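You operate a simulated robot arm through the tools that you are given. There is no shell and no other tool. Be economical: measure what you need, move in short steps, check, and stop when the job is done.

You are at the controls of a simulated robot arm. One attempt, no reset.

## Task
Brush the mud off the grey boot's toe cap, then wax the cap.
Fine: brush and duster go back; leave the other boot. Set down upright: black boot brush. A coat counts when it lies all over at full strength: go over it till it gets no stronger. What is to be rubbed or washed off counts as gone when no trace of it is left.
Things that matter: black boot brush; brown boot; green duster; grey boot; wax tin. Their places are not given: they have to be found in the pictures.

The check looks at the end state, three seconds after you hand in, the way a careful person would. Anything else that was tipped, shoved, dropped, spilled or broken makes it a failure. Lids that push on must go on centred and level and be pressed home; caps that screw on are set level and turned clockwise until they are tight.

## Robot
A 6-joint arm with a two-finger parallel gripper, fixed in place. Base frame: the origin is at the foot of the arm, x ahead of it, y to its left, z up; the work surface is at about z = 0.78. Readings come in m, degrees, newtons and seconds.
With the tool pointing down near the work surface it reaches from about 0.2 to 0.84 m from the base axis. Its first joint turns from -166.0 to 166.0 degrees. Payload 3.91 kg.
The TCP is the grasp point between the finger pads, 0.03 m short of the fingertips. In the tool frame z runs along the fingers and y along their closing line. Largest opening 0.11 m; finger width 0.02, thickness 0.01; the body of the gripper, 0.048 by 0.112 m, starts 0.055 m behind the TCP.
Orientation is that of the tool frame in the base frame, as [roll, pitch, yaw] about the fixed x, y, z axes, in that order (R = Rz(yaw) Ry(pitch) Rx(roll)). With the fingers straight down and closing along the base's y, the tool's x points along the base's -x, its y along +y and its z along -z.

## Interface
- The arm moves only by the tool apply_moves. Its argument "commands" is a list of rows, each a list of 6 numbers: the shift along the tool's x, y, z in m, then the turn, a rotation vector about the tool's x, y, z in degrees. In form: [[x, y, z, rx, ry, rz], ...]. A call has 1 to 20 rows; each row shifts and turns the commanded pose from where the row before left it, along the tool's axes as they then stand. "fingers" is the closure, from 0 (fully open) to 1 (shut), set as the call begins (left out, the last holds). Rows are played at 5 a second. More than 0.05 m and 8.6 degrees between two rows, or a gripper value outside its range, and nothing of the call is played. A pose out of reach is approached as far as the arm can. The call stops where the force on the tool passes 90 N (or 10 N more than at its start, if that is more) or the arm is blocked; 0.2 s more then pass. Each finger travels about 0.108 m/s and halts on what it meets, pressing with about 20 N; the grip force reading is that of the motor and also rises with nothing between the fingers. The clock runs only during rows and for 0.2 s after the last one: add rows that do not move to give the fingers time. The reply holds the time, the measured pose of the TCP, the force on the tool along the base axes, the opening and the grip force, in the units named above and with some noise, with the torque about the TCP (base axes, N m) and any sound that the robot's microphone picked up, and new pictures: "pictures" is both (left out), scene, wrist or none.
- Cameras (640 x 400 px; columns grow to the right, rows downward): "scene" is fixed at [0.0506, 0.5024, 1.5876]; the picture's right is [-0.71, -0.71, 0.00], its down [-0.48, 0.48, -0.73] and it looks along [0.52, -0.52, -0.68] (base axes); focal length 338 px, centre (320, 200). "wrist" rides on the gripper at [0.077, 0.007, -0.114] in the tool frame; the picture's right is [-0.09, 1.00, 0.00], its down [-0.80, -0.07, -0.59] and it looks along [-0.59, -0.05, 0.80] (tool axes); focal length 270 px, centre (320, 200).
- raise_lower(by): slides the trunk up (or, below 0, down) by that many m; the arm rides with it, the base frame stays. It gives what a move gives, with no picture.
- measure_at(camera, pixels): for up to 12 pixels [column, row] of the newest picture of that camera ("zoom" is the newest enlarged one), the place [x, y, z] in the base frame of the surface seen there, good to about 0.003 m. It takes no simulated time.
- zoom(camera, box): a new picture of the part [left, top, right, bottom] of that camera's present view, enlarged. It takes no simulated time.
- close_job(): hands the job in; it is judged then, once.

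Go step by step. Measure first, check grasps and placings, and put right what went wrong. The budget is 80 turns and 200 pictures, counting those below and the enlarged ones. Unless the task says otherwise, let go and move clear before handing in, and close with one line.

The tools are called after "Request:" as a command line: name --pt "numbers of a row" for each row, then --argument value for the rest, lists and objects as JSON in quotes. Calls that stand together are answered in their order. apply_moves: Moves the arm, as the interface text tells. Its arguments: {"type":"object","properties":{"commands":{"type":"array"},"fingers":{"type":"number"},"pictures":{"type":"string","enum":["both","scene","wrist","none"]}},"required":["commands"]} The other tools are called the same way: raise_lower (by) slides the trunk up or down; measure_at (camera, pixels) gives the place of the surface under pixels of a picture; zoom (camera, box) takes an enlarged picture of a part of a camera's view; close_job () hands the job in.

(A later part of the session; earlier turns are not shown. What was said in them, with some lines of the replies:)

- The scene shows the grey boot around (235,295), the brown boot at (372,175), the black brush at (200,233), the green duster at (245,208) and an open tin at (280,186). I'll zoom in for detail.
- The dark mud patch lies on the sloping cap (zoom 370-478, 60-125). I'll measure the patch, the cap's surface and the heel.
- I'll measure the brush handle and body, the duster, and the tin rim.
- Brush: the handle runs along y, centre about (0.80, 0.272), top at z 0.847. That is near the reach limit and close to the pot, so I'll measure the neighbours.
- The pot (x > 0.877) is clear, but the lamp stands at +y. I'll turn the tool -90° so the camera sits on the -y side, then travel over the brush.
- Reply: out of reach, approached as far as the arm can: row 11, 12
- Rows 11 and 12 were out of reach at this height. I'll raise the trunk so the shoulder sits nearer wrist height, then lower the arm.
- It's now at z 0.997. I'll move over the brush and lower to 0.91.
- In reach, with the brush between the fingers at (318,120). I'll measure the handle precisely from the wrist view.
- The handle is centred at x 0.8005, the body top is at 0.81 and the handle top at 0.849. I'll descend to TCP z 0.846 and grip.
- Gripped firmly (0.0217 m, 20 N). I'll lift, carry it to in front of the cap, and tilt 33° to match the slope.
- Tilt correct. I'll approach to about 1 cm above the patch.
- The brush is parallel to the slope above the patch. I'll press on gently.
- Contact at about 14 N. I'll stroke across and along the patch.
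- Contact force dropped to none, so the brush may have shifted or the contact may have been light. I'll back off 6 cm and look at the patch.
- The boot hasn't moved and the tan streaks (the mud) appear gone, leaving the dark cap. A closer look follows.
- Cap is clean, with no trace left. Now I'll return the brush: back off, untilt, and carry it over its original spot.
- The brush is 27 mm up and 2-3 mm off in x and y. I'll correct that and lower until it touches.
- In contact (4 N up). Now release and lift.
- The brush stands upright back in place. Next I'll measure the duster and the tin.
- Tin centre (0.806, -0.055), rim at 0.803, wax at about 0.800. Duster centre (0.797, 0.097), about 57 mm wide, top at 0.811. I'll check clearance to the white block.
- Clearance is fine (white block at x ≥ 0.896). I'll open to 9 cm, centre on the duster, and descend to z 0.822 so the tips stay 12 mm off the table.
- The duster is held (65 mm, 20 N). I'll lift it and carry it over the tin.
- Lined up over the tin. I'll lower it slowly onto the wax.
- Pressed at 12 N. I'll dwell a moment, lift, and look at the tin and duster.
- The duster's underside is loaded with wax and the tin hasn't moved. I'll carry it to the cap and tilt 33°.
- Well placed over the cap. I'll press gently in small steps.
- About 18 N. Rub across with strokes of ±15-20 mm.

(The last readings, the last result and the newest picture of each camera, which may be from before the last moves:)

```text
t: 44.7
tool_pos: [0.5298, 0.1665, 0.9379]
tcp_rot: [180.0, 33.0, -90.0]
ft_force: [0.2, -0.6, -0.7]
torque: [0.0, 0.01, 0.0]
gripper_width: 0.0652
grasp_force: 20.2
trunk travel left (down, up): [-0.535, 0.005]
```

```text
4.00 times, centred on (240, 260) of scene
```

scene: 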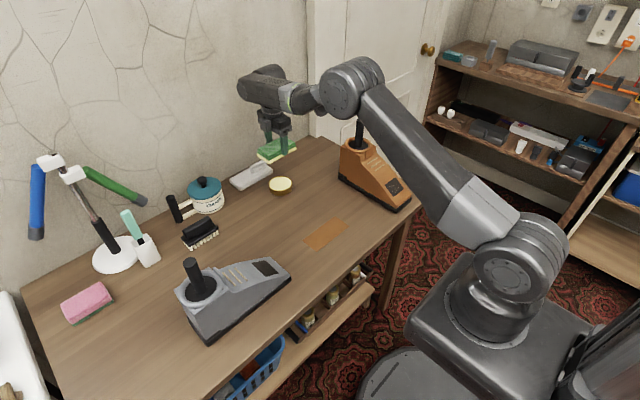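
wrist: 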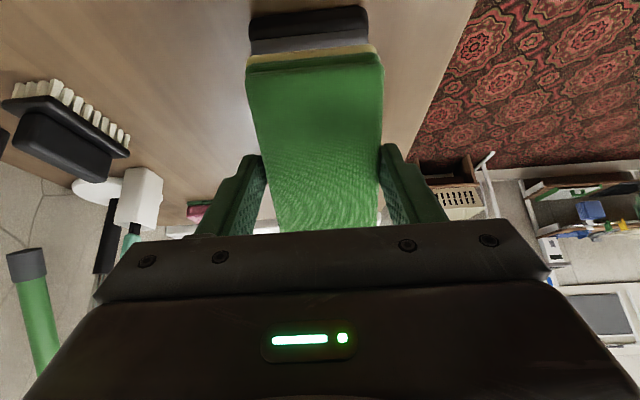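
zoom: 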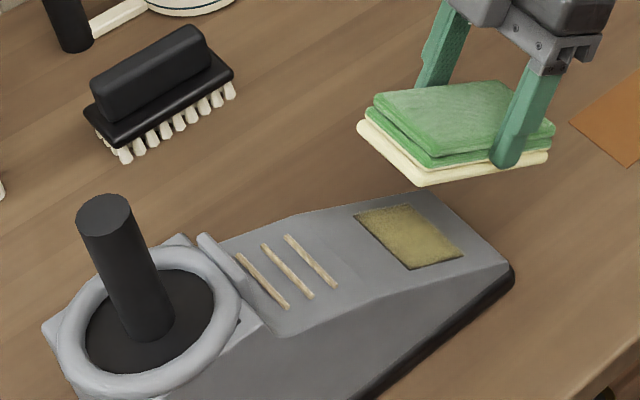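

The cap now carries a partial coat, but it sits about 3 px left of before: the boot slid a little under the rubbing. I'll measure by how much.

Request:
measure_at --camera "zoom" --pixels '[[358, 215], [406, 206], [461, 255], [413, 268], [410, 235], [425, 193], [512, 270], [105, 205]]'

Request:
zoom --camera "scene" --box '[160, 245, 320, 345]'

```text
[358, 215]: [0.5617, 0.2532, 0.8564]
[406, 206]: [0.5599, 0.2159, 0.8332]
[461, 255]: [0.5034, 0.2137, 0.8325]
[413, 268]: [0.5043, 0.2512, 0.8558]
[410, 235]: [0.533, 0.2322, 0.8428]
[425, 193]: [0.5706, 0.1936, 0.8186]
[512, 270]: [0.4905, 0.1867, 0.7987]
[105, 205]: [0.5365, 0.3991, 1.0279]
```

```text
4.00 times, centred on (240, 295) of scene
```

zoom: 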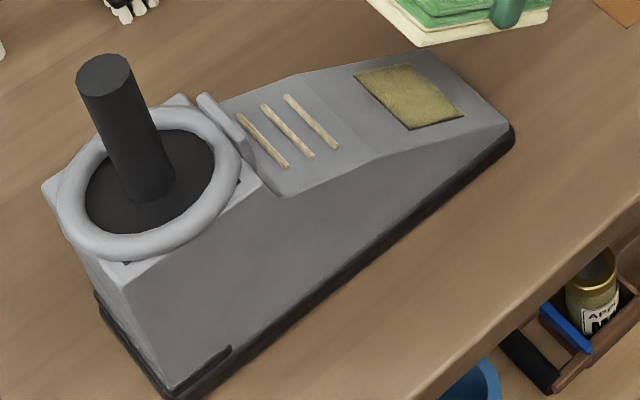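

The boot slid about 9 mm in +y under the downhill push. I'll rub more lightly now, with the uphill part stroked downhill, which pulls the boot back. Approach again.

Request:
apply_moves --pt "-0.008 -0.003 0.035 0 0 0" --pt "0 0 0.032 0 0 0" --pt "0 0 0.003 0 0 0" --pt "0 0 0 0 0 0" --pictures "none"

Request:
apply_moves --pt "0 0 0.002 0 0 0" --pt "0 0 0 0 0 0" --pictures "none"

```text
t: 45.7
tool_pos: [0.5326, 0.2105, 0.8835]
tcp_rot: [-180.0, 33.0, -90.0]
ft_force: [-0.5, 0.3, -0.6]
torque: [-0.01, 0.02, 0.0]
gripper_width: 0.0655
grasp_force: 19.7
trunk travel left (down, up): [-0.535, 0.005]
```

```text
t: 46.3
tool_pos: [0.5325, 0.212, 0.8834]
tcp_rot: [180.0, 33.0, -90.0]
ft_force: [0.0, -0.1, -0.1]
torque: [-0.04, 0.03, -0.02]
gripper_width: 0.0651
grasp_force: 20.4
trunk travel left (down, up): [-0.535, 0.005]
```

Request:
apply_moves --pt "0 0 0.001 0 0 0" --pt "0 0 0 0 0 0" --pictures "none"

Request:
apply_moves --pt "0 0 0.001 0 0 0" --pt "0 0 0 0 0 0" --pictures "none"

```text
t: 46.9
tool_pos: [0.5328, 0.2122, 0.8828]
tcp_rot: [179.9, 33.0, -90.0]
ft_force: [0.6, -1.1, 2.2]
torque: [0.03, 0.08, 0.05]
gripper_width: 0.0654
grasp_force: 20.1
trunk travel left (down, up): [-0.535, 0.005]
```

```text
t: 47.5
tool_pos: [0.5332, 0.2117, 0.8823]
tcp_rot: [-179.9, 33.0, -89.9]
ft_force: [-0.2, -4.7, 10.3]
torque: [-0.05, 0.3, 0.15]
gripper_width: 0.0651
grasp_force: 20.2
trunk travel left (down, up): [-0.535, 0.005]
```

About 11 N. I'll do gentle cross strokes with a slight downhill drift.

Request:
apply_moves --pt "0.001 0.02 0 0 0 0" --pt "0.001 -0.02 0 0 0 0" --pt "0.001 -0.02 0 0 0 0" --pt "0.001 0.02 0 0 0 0" --pt "0.001 0.02 0 0 0 0" --pt "0.001 -0.02 0 0 0 0" --pt "0.001 -0.02 0 0 0 0" --pt "0.001 0.02 0 0 0 0" --pictures "none"

Request:
apply_moves --pt "0 0 -0.03 0 0 0" --pt "0 0 -0.04 0 0 0" --pt "0 0 0 0 0 0" --pictures "none"

Request:
zoom --camera "scene" --box '[244, 252, 292, 282]'

Request:
zoom --camera "scene" --box '[160, 220, 320, 320]'

```text
t: 49.3
tool_pos: [0.531, 0.2055, 0.8763]
tcp_rot: [179.9, 32.9, -90.0]
ft_force: [-2.4, -1.3, 2.3]
torque: [0.11, -0.11, 0.02]
gripper_width: 0.0652
grasp_force: 20.3
trunk travel left (down, up): [-0.535, 0.005]
```

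```text
t: 50.1
tool_pos: [0.5317, 0.1686, 0.9357]
tcp_rot: [179.9, 33.0, -90.0]
ft_force: [1.3, -0.4, -0.6]
torque: [0.04, -0.01, 0.01]
gripper_width: 0.0655
grasp_force: 19.8
trunk travel left (down, up): [-0.535, 0.005]
```

```text
13.33 times, centred on (268, 267) of scene
```

zoom: 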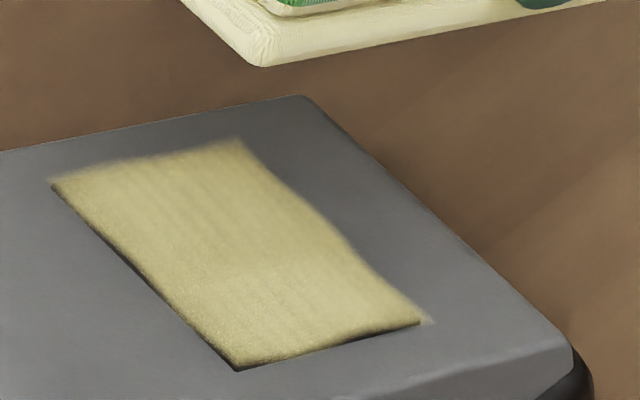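

```text
4.00 times, centred on (240, 270) of scene
```

zoom: 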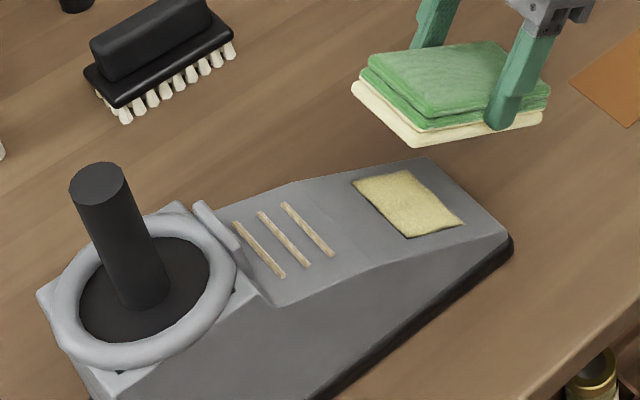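

The coat is stronger but not yet even (darker at the edges). I'll measure the boot's present position.

Request:
measure_at --camera "zoom" --pixels '[[355, 182], [405, 172], [461, 223], [408, 236], [408, 203], [98, 172], [240, 310], [505, 240], [425, 160], [200, 203]]'

```text
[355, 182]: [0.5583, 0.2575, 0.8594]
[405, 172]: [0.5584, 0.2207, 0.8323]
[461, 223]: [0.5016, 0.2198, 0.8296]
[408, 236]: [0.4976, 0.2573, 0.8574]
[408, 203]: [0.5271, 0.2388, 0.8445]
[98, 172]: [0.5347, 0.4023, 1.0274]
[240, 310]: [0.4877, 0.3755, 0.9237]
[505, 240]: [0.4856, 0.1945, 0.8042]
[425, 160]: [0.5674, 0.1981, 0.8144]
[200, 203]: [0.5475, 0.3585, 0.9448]
```

The boot has crept 14 mm in +y; I'll push it back at the end. To add coat without more creep, I'll use downhill-only strokes. First one, as a test.

Request:
apply_moves --pt "-0.018 0.002 0.035 0 0 0" --pt "0 0 0.035 0 0 0" --pt "0 0 0.001 0 0 0" --pt "0.006 0 0 0 0 0" --pictures "none"

```text
t: 51.1
tool_pos: [0.5296, 0.2176, 0.8825]
tcp_rot: [-180.0, 33.0, -90.0]
ft_force: [-0.4, -0.4, -0.6]
torque: [-0.04, 0.01, 0.03]
gripper_width: 0.065
grasp_force: 19.8
trunk travel left (down, up): [-0.535, 0.005]
```

No contact yet; press slightly while stroking downhill.

Request:
apply_moves --pt "0.002 0 0.002 0 0 0" --pt "0.003 0 0.001 0 0 0" --pictures "none"

```text
t: 51.7
tool_pos: [0.5306, 0.2123, 0.8796]
tcp_rot: [-179.6, 33.0, -90.0]
ft_force: [2.1, -3.3, 26.1]
torque: [0.26, -0.08, -0.01]
gripper_width: 0.0655
grasp_force: 20.5
trunk travel left (down, up): [-0.535, 0.005]
```

The downhill stroke's pull cancels most of the sideways push (only 3 N horizontal). I'll continue downhill.

Request:
apply_moves --pt "0.005 0 -0.0005 0 0 0" --pt "0.005 0 -0.0005 0 0 0" --pt "0.005 0 -0.0005 0 0 0" --pictures "none"

Request:
zoom --camera "scene" --box '[160, 220, 320, 320]'

```text
t: 52.5
tool_pos: [0.5294, 0.1999, 0.871]
tcp_rot: [-179.9, 33.0, -90.0]
ft_force: [0.5, -4.4, 18.3]
torque: [0.24, -0.19, -0.07]
gripper_width: 0.0652
grasp_force: 20.0
trunk travel left (down, up): [-0.535, 0.005]
```

```text
4.00 times, centred on (240, 270) of scene
```

zoom: 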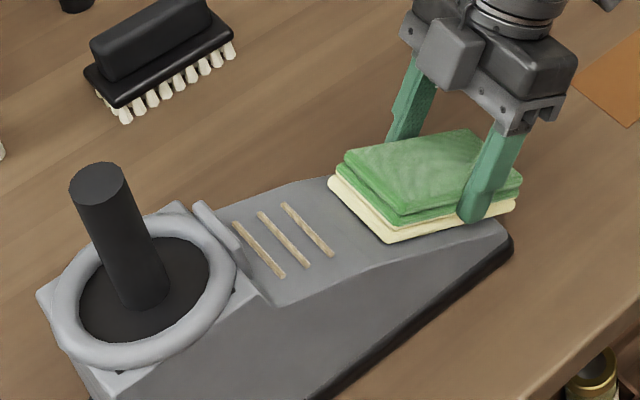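

The boot stayed put. I'll do three more lifted downhill strokes with sideways offsets of ±8 mm.

Request:
apply_moves --pt "0 0 -0.008 0 0 0" --pt "-0.022 0.008 0 0 0 0" --pt "0.004 0 0.0085 0 0 0" --pt "0.006 0 0.0005 0 0 0" --pt "0.006 0 -0.0005 0 0 0" --pt "0.006 0 -0.0005 0 0 0" --pt "0 0 -0.008 0 0 0" --pt "-0.022 -0.016 0 0 0 0" --pt "0.004 0 0.0085 0 0 0" --pt "0.006 0 0.0005 0 0 0" --pt "0.006 0 -0.0005 0 0 0" --pt "0.006 0 -0.0005 0 0 0" --pt "0 0 -0.008 0 0 0" --pt "-0.022 0.008 0 0 0 0" --pt "0.004 0 0.0085 0 0 0" --pt "0.006 0 0.0005 0 0 0" --pt "0.006 0 -0.0005 0 0 0" --pt "0.006 0 -0.0005 0 0 0" --pictures "none"

Request:
apply_moves --pt "0 0 -0.03 0 0 0" --pt "0 0 -0.04 0 0 0" --pt "0 0 0 0 0 0" --pictures "none"

Request:
zoom --camera "scene" --box '[160, 220, 320, 320]'

Request:
zoom --camera "scene" --box '[244, 252, 292, 282]'

```text
t: 56.3
tool_pos: [0.5306, 0.1999, 0.8699]
tcp_rot: [-180.0, 33.0, -89.9]
ft_force: [0.8, -2.6, 11.2]
torque: [0.23, -0.16, -0.11]
gripper_width: 0.0652
grasp_force: 20.0
trunk travel left (down, up): [-0.535, 0.005]
```

```text
t: 57.1
tool_pos: [0.53, 0.1617, 0.9288]
tcp_rot: [179.9, 32.9, -89.9]
ft_force: [0.0, 0.1, -1.0]
torque: [-0.02, -0.01, -0.02]
gripper_width: 0.0652
grasp_force: 20.1
trunk travel left (down, up): [-0.535, 0.005]
```

```text
4.00 times, centred on (240, 270) of scene
```

zoom: 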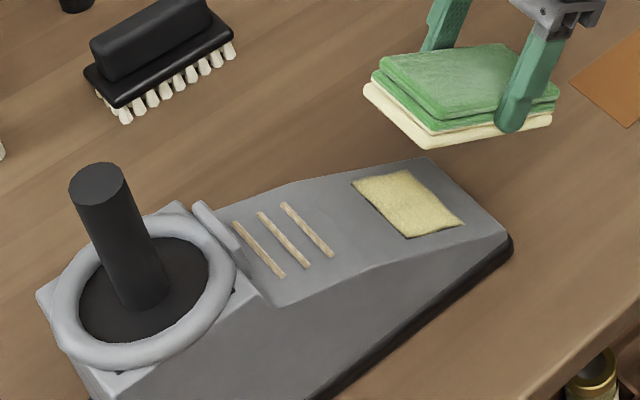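

```text
13.33 times, centred on (268, 267) of scene
```

zoom: 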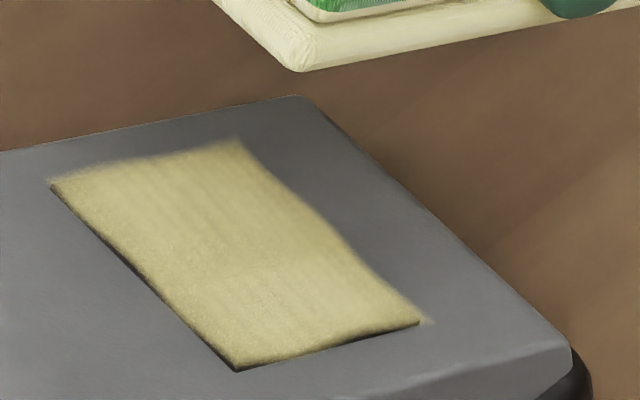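

The boot held still and the coat looks the same as before, so it's likely at full strength. I'll look closer at the edges, then do one more pass to confirm.

Request:
zoom --camera "scene" --box '[246, 260, 278, 280]'

Request:
apply_moves --pt "-0.02 0 0.03 0 0 0" --pt "0 0.004 0.032 0 0 0" --pt "0.004 0 0.0085 0 0 0" --pt "0.006 0 0.001 0 0 0" --pt "0.006 0 -0.0003 0 0 0" --pt "0.006 0 -0.0003 0 0 0" --pt "0 0 -0.008 0 0 0" --pt "-0.028 -0.01 0 0 0 0" --pt "0.004 0 0.0085 0 0 0" --pt "0.006 0 0.0005 0 0 0" --pt "0.006 0 -0.0005 0 0 0" --pt "0.006 0 -0.0005 0 0 0" --pt "0 0 -0.008 0 0 0" --pt "-0.022 0.016 0 0 0 0" --pt "0.004 0 0.0085 0 0 0" --pt "0.006 0 0.0005 0 0 0" --pt "0.006 0 -0.0005 0 0 0" --pt "0.006 0 -0.0005 0 0 0" --pictures "none"

Request:
apply_moves --pt "0 -0.01 -0.03 0 0 0" --pt "0 0 -0.04 0 0 0" --pt "0 0 0 0 0 0" --pictures "none"

Request:
zoom --camera "scene" --box '[246, 260, 278, 280]'

```text
16.00 times, centred on (262, 270) of scene
```

zoom: 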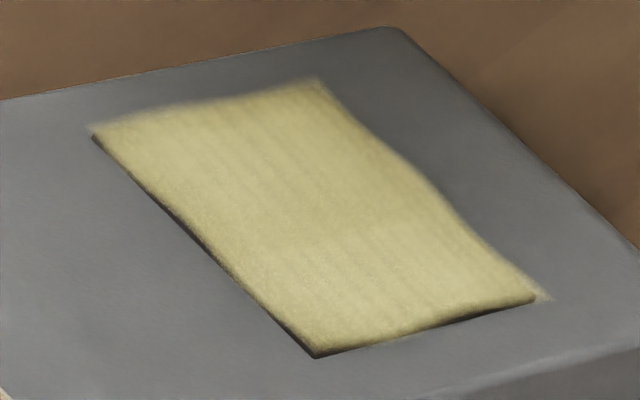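

```text
t: 60.9
tool_pos: [0.5193, 0.2047, 0.8714]
tcp_rot: [-180.0, 33.0, -90.0]
ft_force: [0.3, -5.0, 16.2]
torque: [0.24, -0.18, -0.08]
gripper_width: 0.0654
grasp_force: 20.2
trunk travel left (down, up): [-0.535, 0.005]
```

```text
t: 61.7
tool_pos: [0.5307, 0.1648, 0.9311]
tcp_rot: [-179.9, 32.9, -90.1]
ft_force: [-0.2, -0.9, -0.4]
torque: [-0.02, 0.0, 0.01]
gripper_width: 0.0652
grasp_force: 20.2
trunk travel left (down, up): [-0.535, 0.005]
```

```text
16.00 times, centred on (262, 270) of scene
```

zoom: 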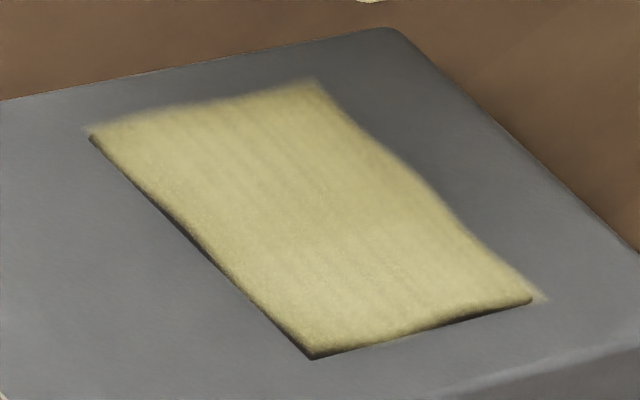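

No further change after the extra pass. To be sure this isn't just a spent duster, I'll reload it from the tin and do one more pass.

Request:
apply_moves --pt "0 0 -0.05 0 0 0" --pt "0 0 0 0 8.25 0" --pt "0 0 0 0 8.25 0" --pt "0 0 0 0 8.25 0" --pt "0 0 0 0 8.25 0" --pt "0.0241 -0.0341 0 0 0 0" --pt "0.0241 -0.0341 0 0 0 0" --pt "0.0241 -0.0341 0 0 0 0" --pt "0.0241 -0.0341 0 0 0 0" --pt "0.0241 -0.0341 0 0 0 0" --pt "0.0241 -0.0341 0 0 0 0" --pt "0.0241 -0.0341 0 0 0 0" --pt "0.0241 -0.0341 0 0 0 0" --pt "0 0 0.04 0 0 0" --pt "0 0 0.04 0 0 0" --pt "0 0 0.035 0 0 0" --pt "0 0 0 0 0 0" --pictures "none"

Request:
zoom --camera "scene" --box '[220, 130, 332, 200]'

```text
t: 65.3
tool_pos: [0.8038, -0.0515, 0.8569]
tcp_rot: [179.9, 0.1, -90.0]
ft_force: [0.5, -0.1, -1.2]
torque: [0.01, 0.01, 0.01]
gripper_width: 0.0651
grasp_force: 20.0
trunk travel left (down, up): [-0.535, 0.005]
```

```text
5.71 times, centred on (276, 165) of scene
```

zoom: 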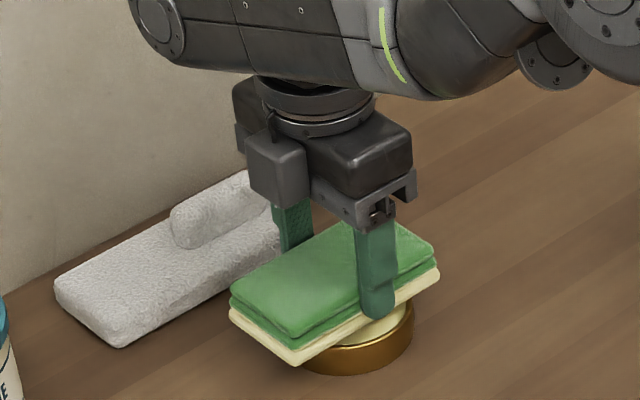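

Request:
apply_moves --pt "0.004 0 0.006 0 0 0" --pt "0 0 0.004 0 0 0" --pt "0 0 0.002 0 0 0" --pt "0 0 0.001 0 0 0" --pt "0 0 0 0 0 0" --pictures "none"

```text
t: 66.5
tool_pos: [0.8026, -0.0578, 0.8439]
tcp_rot: [180.0, 0.0, -90.0]
ft_force: [-0.2, 0.7, -0.3]
torque: [0.01, 0.02, 0.01]
gripper_width: 0.0654
grasp_force: 20.5
trunk travel left (down, up): [-0.535, 0.005]
```

Request:
apply_moves --pt "0 0 0.0015 0 0 0" --pt "0 0 0.0008 0 0 0" --pt "0 0 0 0 0 0" --pictures "none"

```text
t: 67.3
tool_pos: [0.8023, -0.0568, 0.8421]
tcp_rot: [-179.9, 0.0, -90.1]
ft_force: [1.2, -0.3, 4.0]
torque: [0.04, 0.05, -0.05]
gripper_width: 0.0651
grasp_force: 19.8
trunk travel left (down, up): [-0.535, 0.005]
```

4 N. I'll press a touch more, dwell, and go back to the cap.

Request:
apply_moves --pt "0 0 0.0008 0 0 0" --pt "0 0 0 0 0 0" --pt "0 0 0 0 0 0" --pt "0 0 -0.03 0 0 0" --pt "0 0 -0.05 0 0 0" --pt "0 0 -0.05 0 0 0" --pictures "none"

Request:
apply_moves --pt "-0.0259 0.0343 0 0 0 0" --pt "-0.0259 0.0343 0 0 0 0" --pt "-0.0259 0.0343 0 0 0 0" --pt "-0.0259 0.0343 0 0 0 0" --pt "-0.0259 0.0343 0 0 0 0" --pt "-0.0259 0.0343 0 0 0 0" --pt "-0.0259 0.0343 0 0 0 0" --pt "-0.0259 0.0343 0 0 0 0" --pt "0 0 0 0 -8.25 0" --pt "0 0 0 0 -8.25 0" --pt "0 0 0 0 -8.25 0" --pt "0 0 0 0 -8.25 0" --pt "0.0096 0 0.02 0 0 0" --pt "0 0 0.022 0 0 0" --pt "0 0 0 0 0 0" --pictures "none"

Request:
zoom --camera "scene" --box '[190, 170, 318, 290]'

```text
t: 68.7
tool_pos: [0.7996, -0.0584, 0.9718]
tcp_rot: [180.0, 0.0, -90.0]
ft_force: [-0.2, -0.1, -0.1]
torque: [-0.01, -0.01, 0.0]
gripper_width: 0.0652
grasp_force: 19.9
trunk travel left (down, up): [-0.535, 0.005]
```

```text
t: 71.9
tool_pos: [0.5264, 0.1628, 0.9286]
tcp_rot: [-180.0, 32.9, -90.0]
ft_force: [0.1, -0.2, -1.5]
torque: [-0.02, 0.04, 0.01]
gripper_width: 0.0651
grasp_force: 19.9
trunk travel left (down, up): [-0.535, 0.005]
```

```text
3.33 times, centred on (254, 230) of scene
```

zoom: 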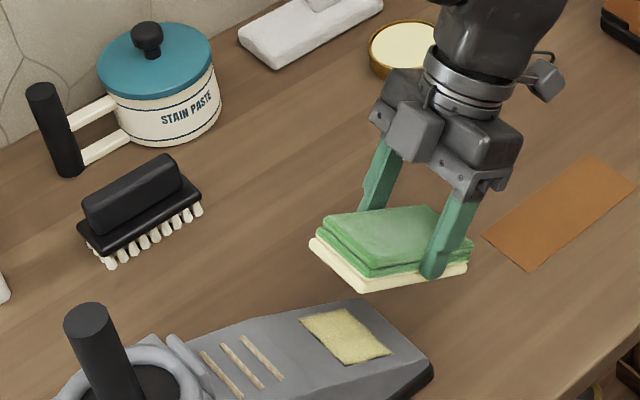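

Hovering again. Repeating the downhill strokes with the fresh load.

Request:
apply_moves --pt "-0.022 -0.003 0.03 0 0 0" --pt "0 0 0.031 0 0 0" --pt "0.004 0 0.0085 0 0 0" --pt "0.006 0 0.001 0 0 0" --pt "0.006 0 -0.0003 0 0 0" --pt "0.006 0 -0.0003 0 0 0" --pt "0 0 -0.008 0 0 0" --pt "-0.026 -0.01 0 0 0 0" --pt "0.004 0 0.0085 0 0 0" --pt "0.006 0 0.0005 0 0 0" --pt "0.006 0 -0.0005 0 0 0" --pt "0.006 0 -0.0005 0 0 0" --pt "0 0 -0.008 0 0 0" --pt "-0.022 0.018 0 0 0 0" --pt "0.004 0 0.0085 0 0 0" --pt "0.006 0 0.0005 0 0 0" --pt "0.006 0 -0.0005 0 0 0" --pt "0.006 0 -0.0005 0 0 0" --pictures "none"

Request:
apply_moves --pt "0 -0.008 -0.03 0 0 0" --pt "0 0 -0.04 0 0 0" --pt "0 0 0 0 0 0" --pictures "none"

Request:
zoom --camera "scene" --box '[246, 260, 278, 280]'

```text
t: 75.7
tool_pos: [0.5223, 0.2047, 0.8735]
tcp_rot: [180.0, 33.0, -90.1]
ft_force: [-1.1, -0.1, -0.5]
torque: [-0.04, -0.02, 0.02]
gripper_width: 0.0651
grasp_force: 20.1
trunk travel left (down, up): [-0.535, 0.005]
```

```text
t: 76.5
tool_pos: [0.5303, 0.1676, 0.9337]
tcp_rot: [180.0, 33.0, -90.0]
ft_force: [-0.4, 0.2, -1.0]
torque: [-0.01, -0.02, -0.02]
gripper_width: 0.0652
grasp_force: 19.9
trunk travel left (down, up): [-0.535, 0.005]
```

```text
16.00 times, centred on (262, 270) of scene
```

zoom: 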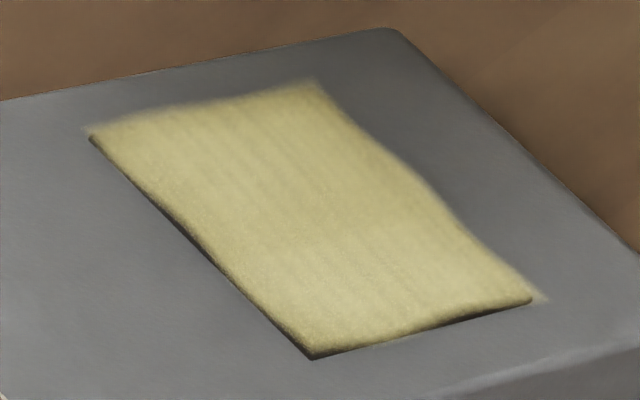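

There was no contact this time (about 2 mm short). I'll repeat 3 mm deeper.

Request:
apply_moves --pt "-0.022 0.002 0.03 0 0 0" --pt "0 0 0.034 0 0 0" --pt "0.004 0 0.0085 0 0 0" --pt "0.004 0 0.001 0 0 0" --pictures "none"

```text
t: 77.5
tool_pos: [0.5305, 0.2199, 0.8822]
tcp_rot: [-179.7, 33.3, -89.9]
ft_force: [1.5, -4.1, 26.4]
torque: [0.18, -0.08, 0.0]
gripper_width: 0.0656
grasp_force: 20.0
trunk travel left (down, up): [-0.535, 0.005]
```

Good contact (26 N, little sideways). I'll finish the strokes at this depth.

Request:
apply_moves --pt "0.006 0 -0.0005 0 0 0" --pt "0.006 0 -0.0003 0 0 0" --pt "0.006 0 0 0 0 0" --pt "0 0 -0.008 0 0 0" --pt "-0.026 -0.008 0 0 0 0" --pt "0.004 0 0.0085 0 0 0" --pt "0.006 0 0.0003 0 0 0" --pt "0.006 0 -0.0004 0 0 0" --pt "0.006 0 0 0 0 0" --pt "0 0 -0.008 0 0 0" --pt "-0.022 0.016 0 0 0 0" --pt "0.004 0 0.0085 0 0 0" --pt "0.006 0 0.0003 0 0 0" --pt "0.006 0 -0.0004 0 0 0" --pt "0.006 0 0 0 0 0" --pictures "none"

Request:
apply_moves --pt "0 -0.008 -0.03 0 0 0" --pt "0 0 -0.04 0 0 0" --pt "0 0 0 0 0 0" --pictures "none"

Request:
zoom --camera "scene" --box '[246, 260, 278, 280]'

```text
t: 80.7
tool_pos: [0.5204, 0.207, 0.8724]
tcp_rot: [-179.9, 33.0, -89.9]
ft_force: [-1.1, -3.5, 11.9]
torque: [0.23, -0.05, -0.07]
gripper_width: 0.0653
grasp_force: 20.2
trunk travel left (down, up): [-0.535, 0.005]
```

```text
t: 81.5
tool_pos: [0.5292, 0.1702, 0.9293]
tcp_rot: [179.8, 33.0, -90.2]
ft_force: [-1.4, 0.0, -1.2]
torque: [-0.02, -0.02, 0.01]
gripper_width: 0.0654
grasp_force: 19.5
trunk travel left (down, up): [-0.535, 0.005]
```

```text
16.00 times, centred on (262, 270) of scene
```

zoom: 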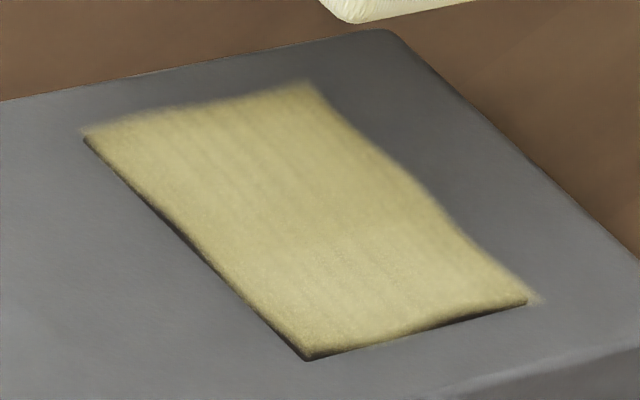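

The coat is unchanged, so it's saturated. I'll check the near edges in the finest zoom.

Request:
zoom --camera "scene" --box '[258, 270, 274, 280]'

Request:
zoom --camera "scene" --box '[248, 263, 264, 273]'

```text
16.00 times, centred on (266, 275) of scene
```

zoom: 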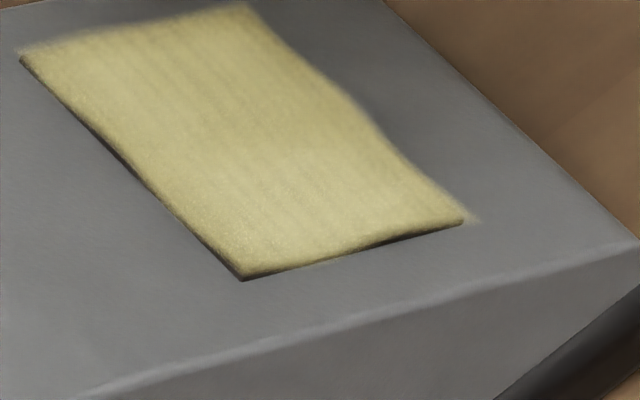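

```text
16.00 times, centred on (256, 268) of scene
```

zoom: 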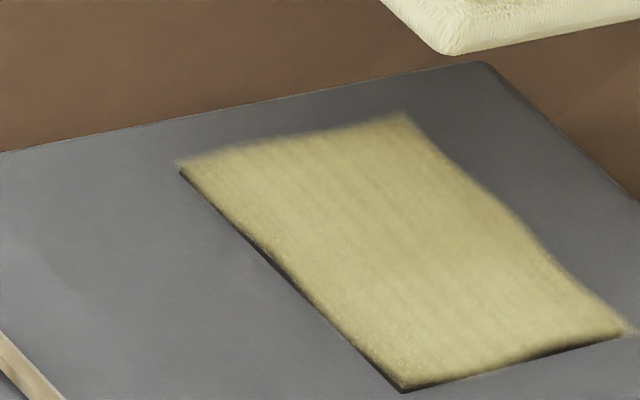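

The whole cap is coated evenly. Now I'll return the duster to its place.

Request:
apply_moves --pt "0 0 -0.05 0 0 0" --pt "0 0 0 0 8.25 0" --pt "0 0 0 0 8.25 0" --pt "0 0 0 0 8.25 0" --pt "0 0 0 0 8.25 0" --pt "0.0075 -0.0449 0 0 0 0" --pt "0.0075 -0.0449 0 0 0 0" --pt "0.0075 -0.0449 0 0 0 0" --pt "0.0075 -0.0449 0 0 0 0" --pt "0.0075 -0.0449 0 0 0 0" --pt "0.0075 -0.0449 0 0 0 0" --pt "0 0 0.04 0 0 0" --pt "0 0 0.04 0 0 0" --pt "0 0 0.04 0 0 0" --pt "0 0 0.015 0 0 0" --pt "0 0 0 0 0 0" --pictures "wrist"

```text
t: 84.9
tool_pos: [0.7989, 0.0967, 0.8357]
tcp_rot: [180.0, 0.1, -90.0]
ft_force: [-0.5, -0.4, -0.8]
torque: [-0.01, 0.01, 0.0]
gripper_width: 0.0651
grasp_force: 19.9
trunk travel left (down, up): [-0.535, 0.005]
```

wrist: 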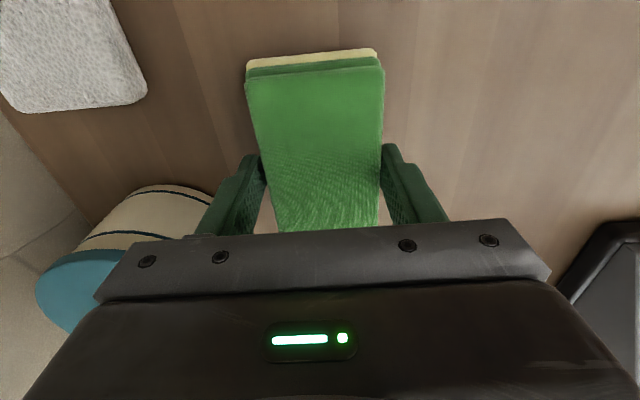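

Request:
apply_moves --pt "-0.001 0 0.008 0 0 0" --pt "0 0 0.005 0 0 0" --pt "0 0 0.0015 0 0 0" --pt "0 0 0 0 0 0" --pictures "none"

```text
t: 85.9
tool_pos: [0.7976, 0.097, 0.8217]
tcp_rot: [180.0, 0.0, -90.0]
ft_force: [0.1, 0.4, -1.6]
torque: [0.01, 0.0, 0.01]
gripper_width: 0.0653
grasp_force: 19.6
trunk travel left (down, up): [-0.535, 0.005]
```

Request:
apply_moves --pt "0 0 0.0012 0 0 0" --pt "0 0 0.0012 0 0 0" --pt "0 0 0 0 0 0" --pictures "none"

```text
t: 86.7
tool_pos: [0.7984, 0.0973, 0.8197]
tcp_rot: [-180.0, -0.2, -90.0]
ft_force: [0.3, -1.0, 3.8]
torque: [0.06, 0.19, 0.03]
gripper_width: 0.0651
grasp_force: 20.1
trunk travel left (down, up): [-0.535, 0.005]
```

Touched down (4 N). Release and lift clear.

Request:
apply_moves --pt "0 0 0 0 0 0" --pt "0 0 0 0 0 0" --pt "0 0 0 0 0 0" --fingers 0.18 --pictures "none"

Request:
apply_moves --pt "0 0 -0.03 0 0 0" --pt "0 0 -0.05 0 0 0" --pt "0 0 -0.05 0 0 0" --pt "0 0 -0.05 0 0 0" --pt "0 0.04 -0.03 0 0 0" --pt "0 0.04 0 0 0 0" --pt "0 0.04 0 0 0 0" --pt "0 0.04 0 0 0 0" --pt "0 0 0 0 0 0"

Request:
zoom --camera "scene" --box '[160, 245, 320, 345]'

```text
t: 87.5
tool_pos: [0.798, 0.0982, 0.8186]
tcp_rot: [-180.0, 0.0, -89.9]
ft_force: [0.3, 0.1, -1.3]
torque: [0.0, 0.01, -0.01]
gripper_width: 0.0902
grasp_force: 0.0
trunk travel left (down, up): [-0.535, 0.005]
```

```text
t: 89.5
tool_pos: [0.6402, 0.0984, 1.03]
tcp_rot: [180.0, 0.0, -90.0]
ft_force: [0.0, -0.8, 1.3]
torque: [0.0, -0.03, 0.01]
gripper_width: 0.0902
grasp_force: 0.2
trunk travel left (down, up): [-0.535, 0.005]
```

scene: 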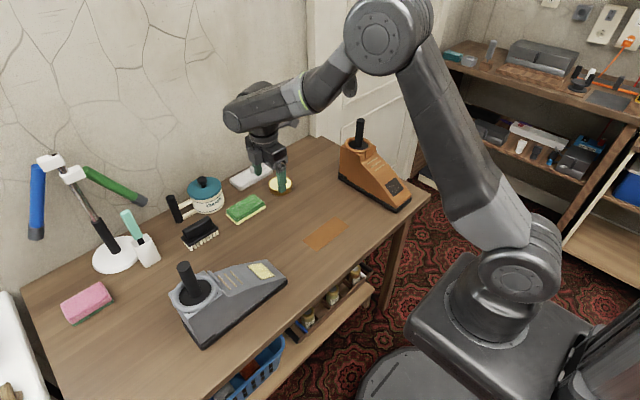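
wrist: 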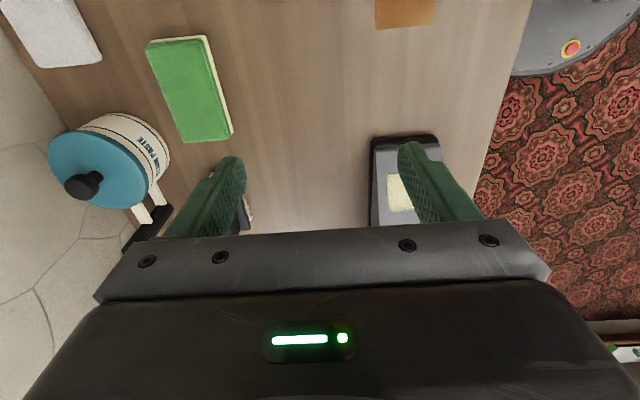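

```text
4.00 times, centred on (240, 295) of scene
```

zoom: 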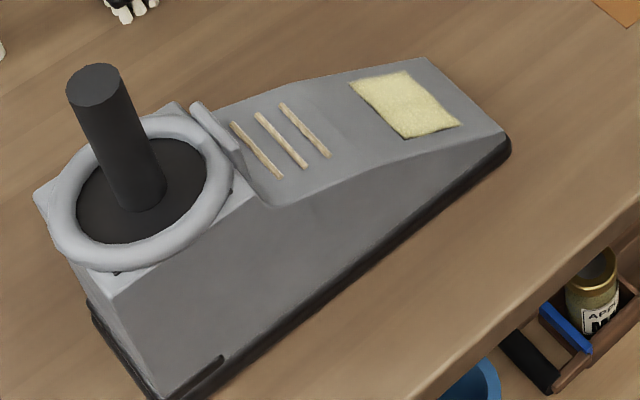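

Everything is back. The grey boot is still about 1.5 cm off its original spot. I'll measure its pole and corner to plan dragging it back by the pole.

Request:
measure_at --camera "zoom" --pixels '[[95, 82], [72, 95], [123, 85], [95, 70], [140, 200], [510, 145], [425, 58], [160, 395], [40, 190], [351, 84], [459, 125], [405, 72]]'

```text
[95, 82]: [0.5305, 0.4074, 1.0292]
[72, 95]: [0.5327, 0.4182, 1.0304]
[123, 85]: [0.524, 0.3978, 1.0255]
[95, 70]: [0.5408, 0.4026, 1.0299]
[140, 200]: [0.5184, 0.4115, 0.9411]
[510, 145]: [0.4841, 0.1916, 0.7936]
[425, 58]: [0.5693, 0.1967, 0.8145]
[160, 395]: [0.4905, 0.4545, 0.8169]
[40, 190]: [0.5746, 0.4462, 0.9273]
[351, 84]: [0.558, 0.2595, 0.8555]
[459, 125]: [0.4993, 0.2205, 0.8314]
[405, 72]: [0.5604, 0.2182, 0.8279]
```

The boot is displaced purely by about +0.015 m in y, with its pole centre at (0.533, 0.407). I'll move above the pole.

Request:
apply_moves --pt "0 0 -0.04 0 0 0" --pt "0 0 -0.04 0 0 0" --pt "-0.0441 0.0153 0 0 0 0" --pt "-0.0441 0.0153 0 0 0 0" --pt "-0.0441 0.0153 0 0 0 0" --pt "-0.0441 0.0153 0 0 0 0" --pt "-0.0441 0.0153 0 0 0 0" --pt "-0.0441 0.0153 0 0 0 0" --pt "-0.0441 0.0153 0 0 0 0" --pt "0 0 0.02 0 0 0" --pt "0 0 0 0 0 0"

```text
t: 91.9
tool_pos: [0.5322, 0.4072, 1.0904]
tcp_rot: [-180.0, 0.0, -90.0]
ft_force: [0.1, -0.2, -0.4]
torque: [0.05, 0.02, -0.01]
gripper_width: 0.0904
grasp_force: 0.1
trunk travel left (down, up): [-0.535, 0.005]
```

scene: 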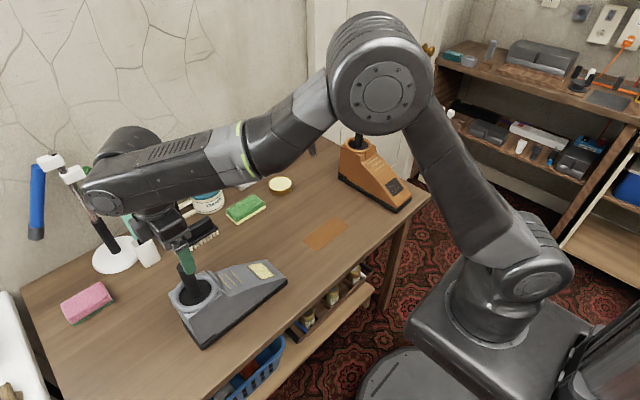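
wrist: 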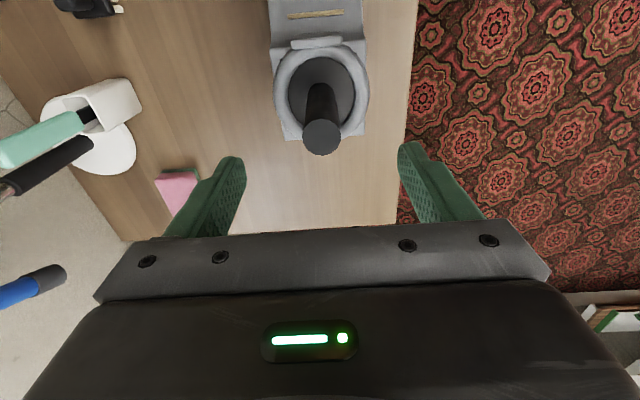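

The pole is centred between the fingers. I'll measure its top, descend and grip.

Request:
measure_at --camera "wrist" --pixels '[[321, 137], [304, 137], [338, 137], [321, 122], [321, 152]]'

Request:
apply_moves --pt "0 0 0.03 0 0 0" --pt "0 0 0.04 0 0 0" --pt "0 0 0 0 0 0" --pictures "none"

```text
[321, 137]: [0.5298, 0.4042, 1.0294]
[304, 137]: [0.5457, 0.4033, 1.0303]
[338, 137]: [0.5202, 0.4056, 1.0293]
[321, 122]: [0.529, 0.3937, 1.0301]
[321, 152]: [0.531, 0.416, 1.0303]
```

```text
t: 92.7
tool_pos: [0.5342, 0.4073, 1.021]
tcp_rot: [180.0, 0.0, -90.0]
ft_force: [0.3, 0.5, -0.3]
torque: [0.0, -0.03, -0.01]
gripper_width: 0.0901
grasp_force: 0.1
trunk travel left (down, up): [-0.535, 0.005]
```

Gripping the pole, then dragging 15 mm toward -y in small steps.

Request:
apply_moves --pt "0 0 0 0 0 0" --pt "0 0 0 0 0 0" --pt "0 0 0 0 0 0" --pt "0 0 0 0 0 0" --fingers 1 --pictures "none"

Request:
apply_moves --pt "0.003 0 0 0 0 0" --pt "0.003 0 0 0 0 0" --pt "0 0 0 0 0 0" --pictures "none"

Request:
zoom --camera "scene" --box '[160, 245, 320, 345]'

```text
t: 93.7
tool_pos: [0.5342, 0.4082, 1.0202]
tcp_rot: [-179.9, 0.0, -90.0]
ft_force: [-0.8, 0.1, 0.5]
torque: [0.04, 0.09, -0.06]
gripper_width: 0.0269
grasp_force: 20.1
trunk travel left (down, up): [-0.535, 0.005]
```

```text
t: 94.5
tool_pos: [0.5319, 0.4027, 1.0211]
tcp_rot: [180.0, 0.0, -90.0]
ft_force: [-1.0, 0.9, 0.2]
torque: [0.02, -0.03, 0.04]
gripper_width: 0.0266
grasp_force: 19.8
trunk travel left (down, up): [-0.535, 0.005]
```

```text
4.00 times, centred on (240, 295) of scene
```

zoom: 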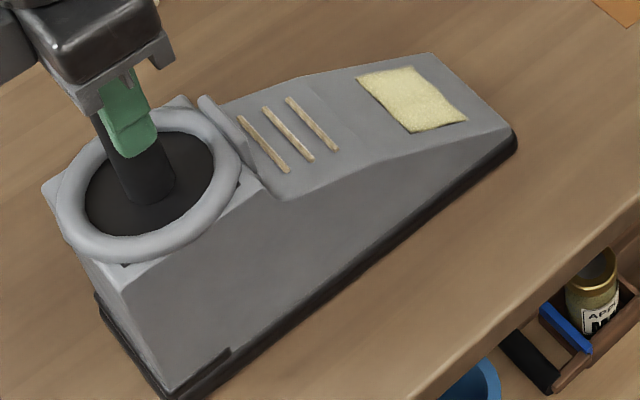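

The boot follows smoothly. I'll drag the remaining 9 mm.

Request:
apply_moves --pt "0.003 0 0 0 0 0" --pt "0.003 0 0 0 0 0" --pt "0.003 0 0 0 0 0" --pt "0 0 0 0 0 0" --pictures "none"

Request:
zoom --camera "scene" --box '[160, 245, 320, 345]'

Request:
measure_at --camera "zoom" --pixels '[[368, 71], [416, 61], [474, 111], [424, 125], [440, 48]]'

```text
t: 95.5
tool_pos: [0.5323, 0.3922, 1.0204]
tcp_rot: [179.9, -0.1, -90.0]
ft_force: [0.5, -0.2, 0.5]
torque: [0.05, 0.01, -0.01]
gripper_width: 0.0266
grasp_force: 19.4
trunk travel left (down, up): [-0.535, 0.005]
```

```text
4.00 times, centred on (240, 295) of scene
```

zoom: 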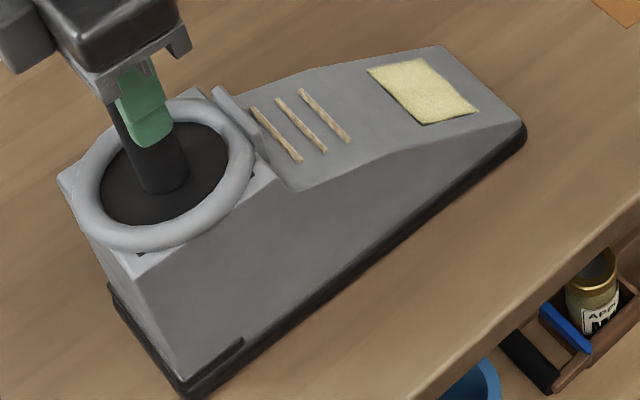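

```text
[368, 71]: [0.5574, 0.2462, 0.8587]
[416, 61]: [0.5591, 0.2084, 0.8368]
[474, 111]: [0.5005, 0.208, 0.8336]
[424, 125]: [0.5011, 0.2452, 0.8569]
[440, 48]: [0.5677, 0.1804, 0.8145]
```

The boot is back at its original place to within about 1-2 mm. Release the pole and move clear.

Request:
apply_moves --pt "0 0 0 0 0 0" --pt "0 0 0 0 0 0" --pt "0 0 0 0 0 0" --fingers 0.18 --pictures "none"

Request:
apply_moves --pt "0 0 -0.04 0 0 0" --pt "0 0 -0.04 0 0 0" --pt "0 0 -0.04 0 0 0" --pt "0.045 0 0 0 0 0" --pt "0.045 0 0 0 0 0" --pt "0.045 0 0 0 0 0" --pt "0.045 0 0 0 0 0" --pt "0.045 0 0 0 0 0" --pt "0.045 0 0 0 0 0" --pt "0.045 0 0 0 0 0" --pt "0.045 0 0 0 0 0" --pt "0 0 0 0 0 0"

Request:
zoom --camera "scene" --box '[80, 150, 336, 350]'

Request:
zoom --camera "scene" --box '[246, 252, 286, 282]'

```text
t: 96.3
tool_pos: [0.5321, 0.3927, 1.0207]
tcp_rot: [-180.0, 0.0, -89.9]
ft_force: [0.4, -0.1, 0.1]
torque: [-0.01, -0.03, -0.01]
gripper_width: 0.0903
grasp_force: 0.0
trunk travel left (down, up): [-0.535, 0.005]
```

```text
t: 98.9
tool_pos: [0.5301, 0.0346, 1.141]
tcp_rot: [-179.9, -0.1, -89.9]
ft_force: [0.6, 0.2, -0.3]
torque: [0.01, 0.01, 0.01]
gripper_width: 0.09
grasp_force: 0.0
trunk travel left (down, up): [-0.535, 0.005]
```

scene: 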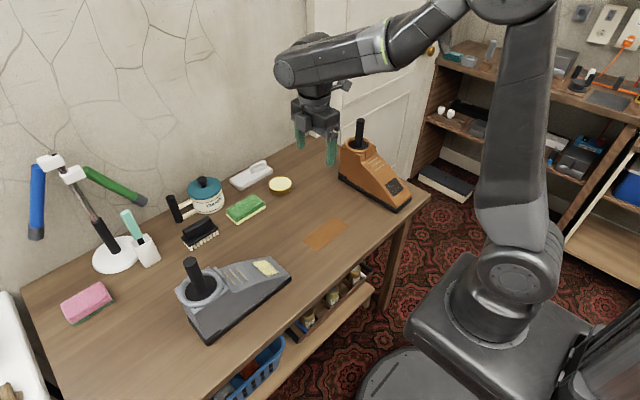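
wrist: 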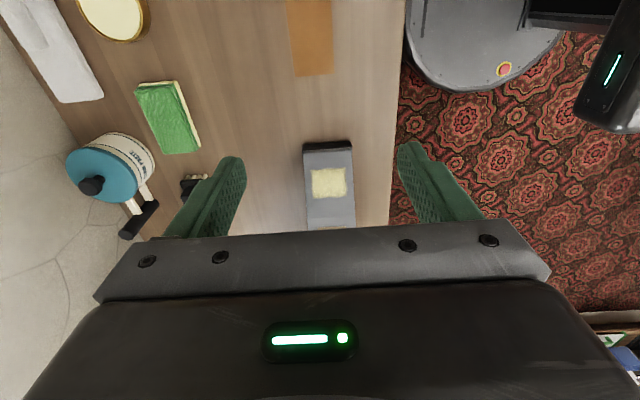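

```text
2.00 times, centred on (208, 250) of scene
```

zoom: 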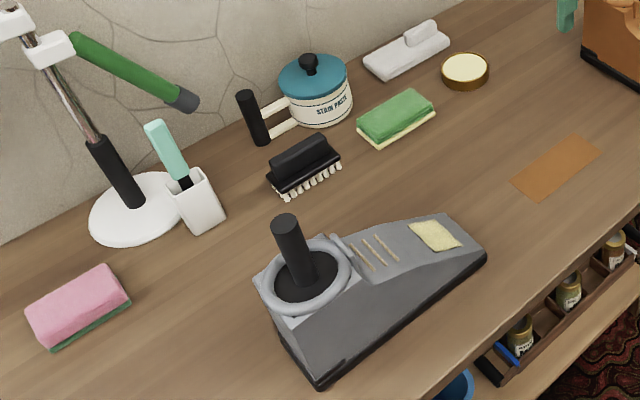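

```text
13.33 times, centred on (266, 267) of scene
```

zoom: 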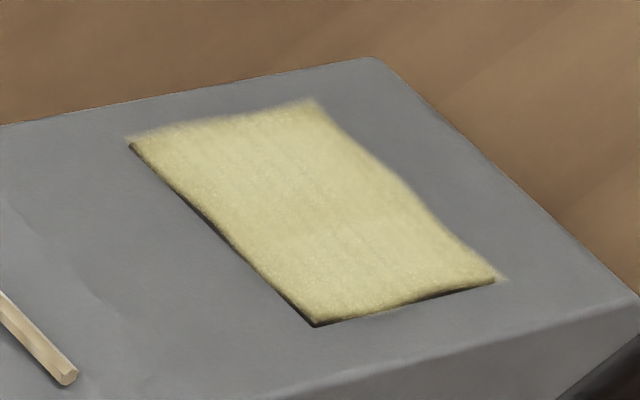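

Everything is in place. One last check of coat evenness, from the wrist side.

Request:
zoom --camera "wrist" --box '[296, 155, 360, 205]'

```text
8.00 times, centred on (328, 180) of wrist
```

zoom: 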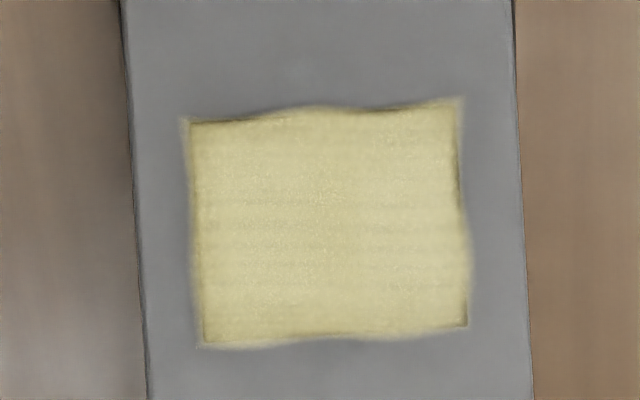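

The coat is even across the whole cap, with nothing left bare. The brush, duster and boot are back in place and the gripper is clear, so I'm handing in.

Request:
close_job

```text
The job is handed in.
```

The job is handed in: the grey boot's toe cap is clean of mud and evenly waxed, the brush (upright) and duster are back in their places, and the brown boot was left alone. The grey boot slid about 15 mm during rubbing, and I dragged it back to within about 2 mm of where it stood.
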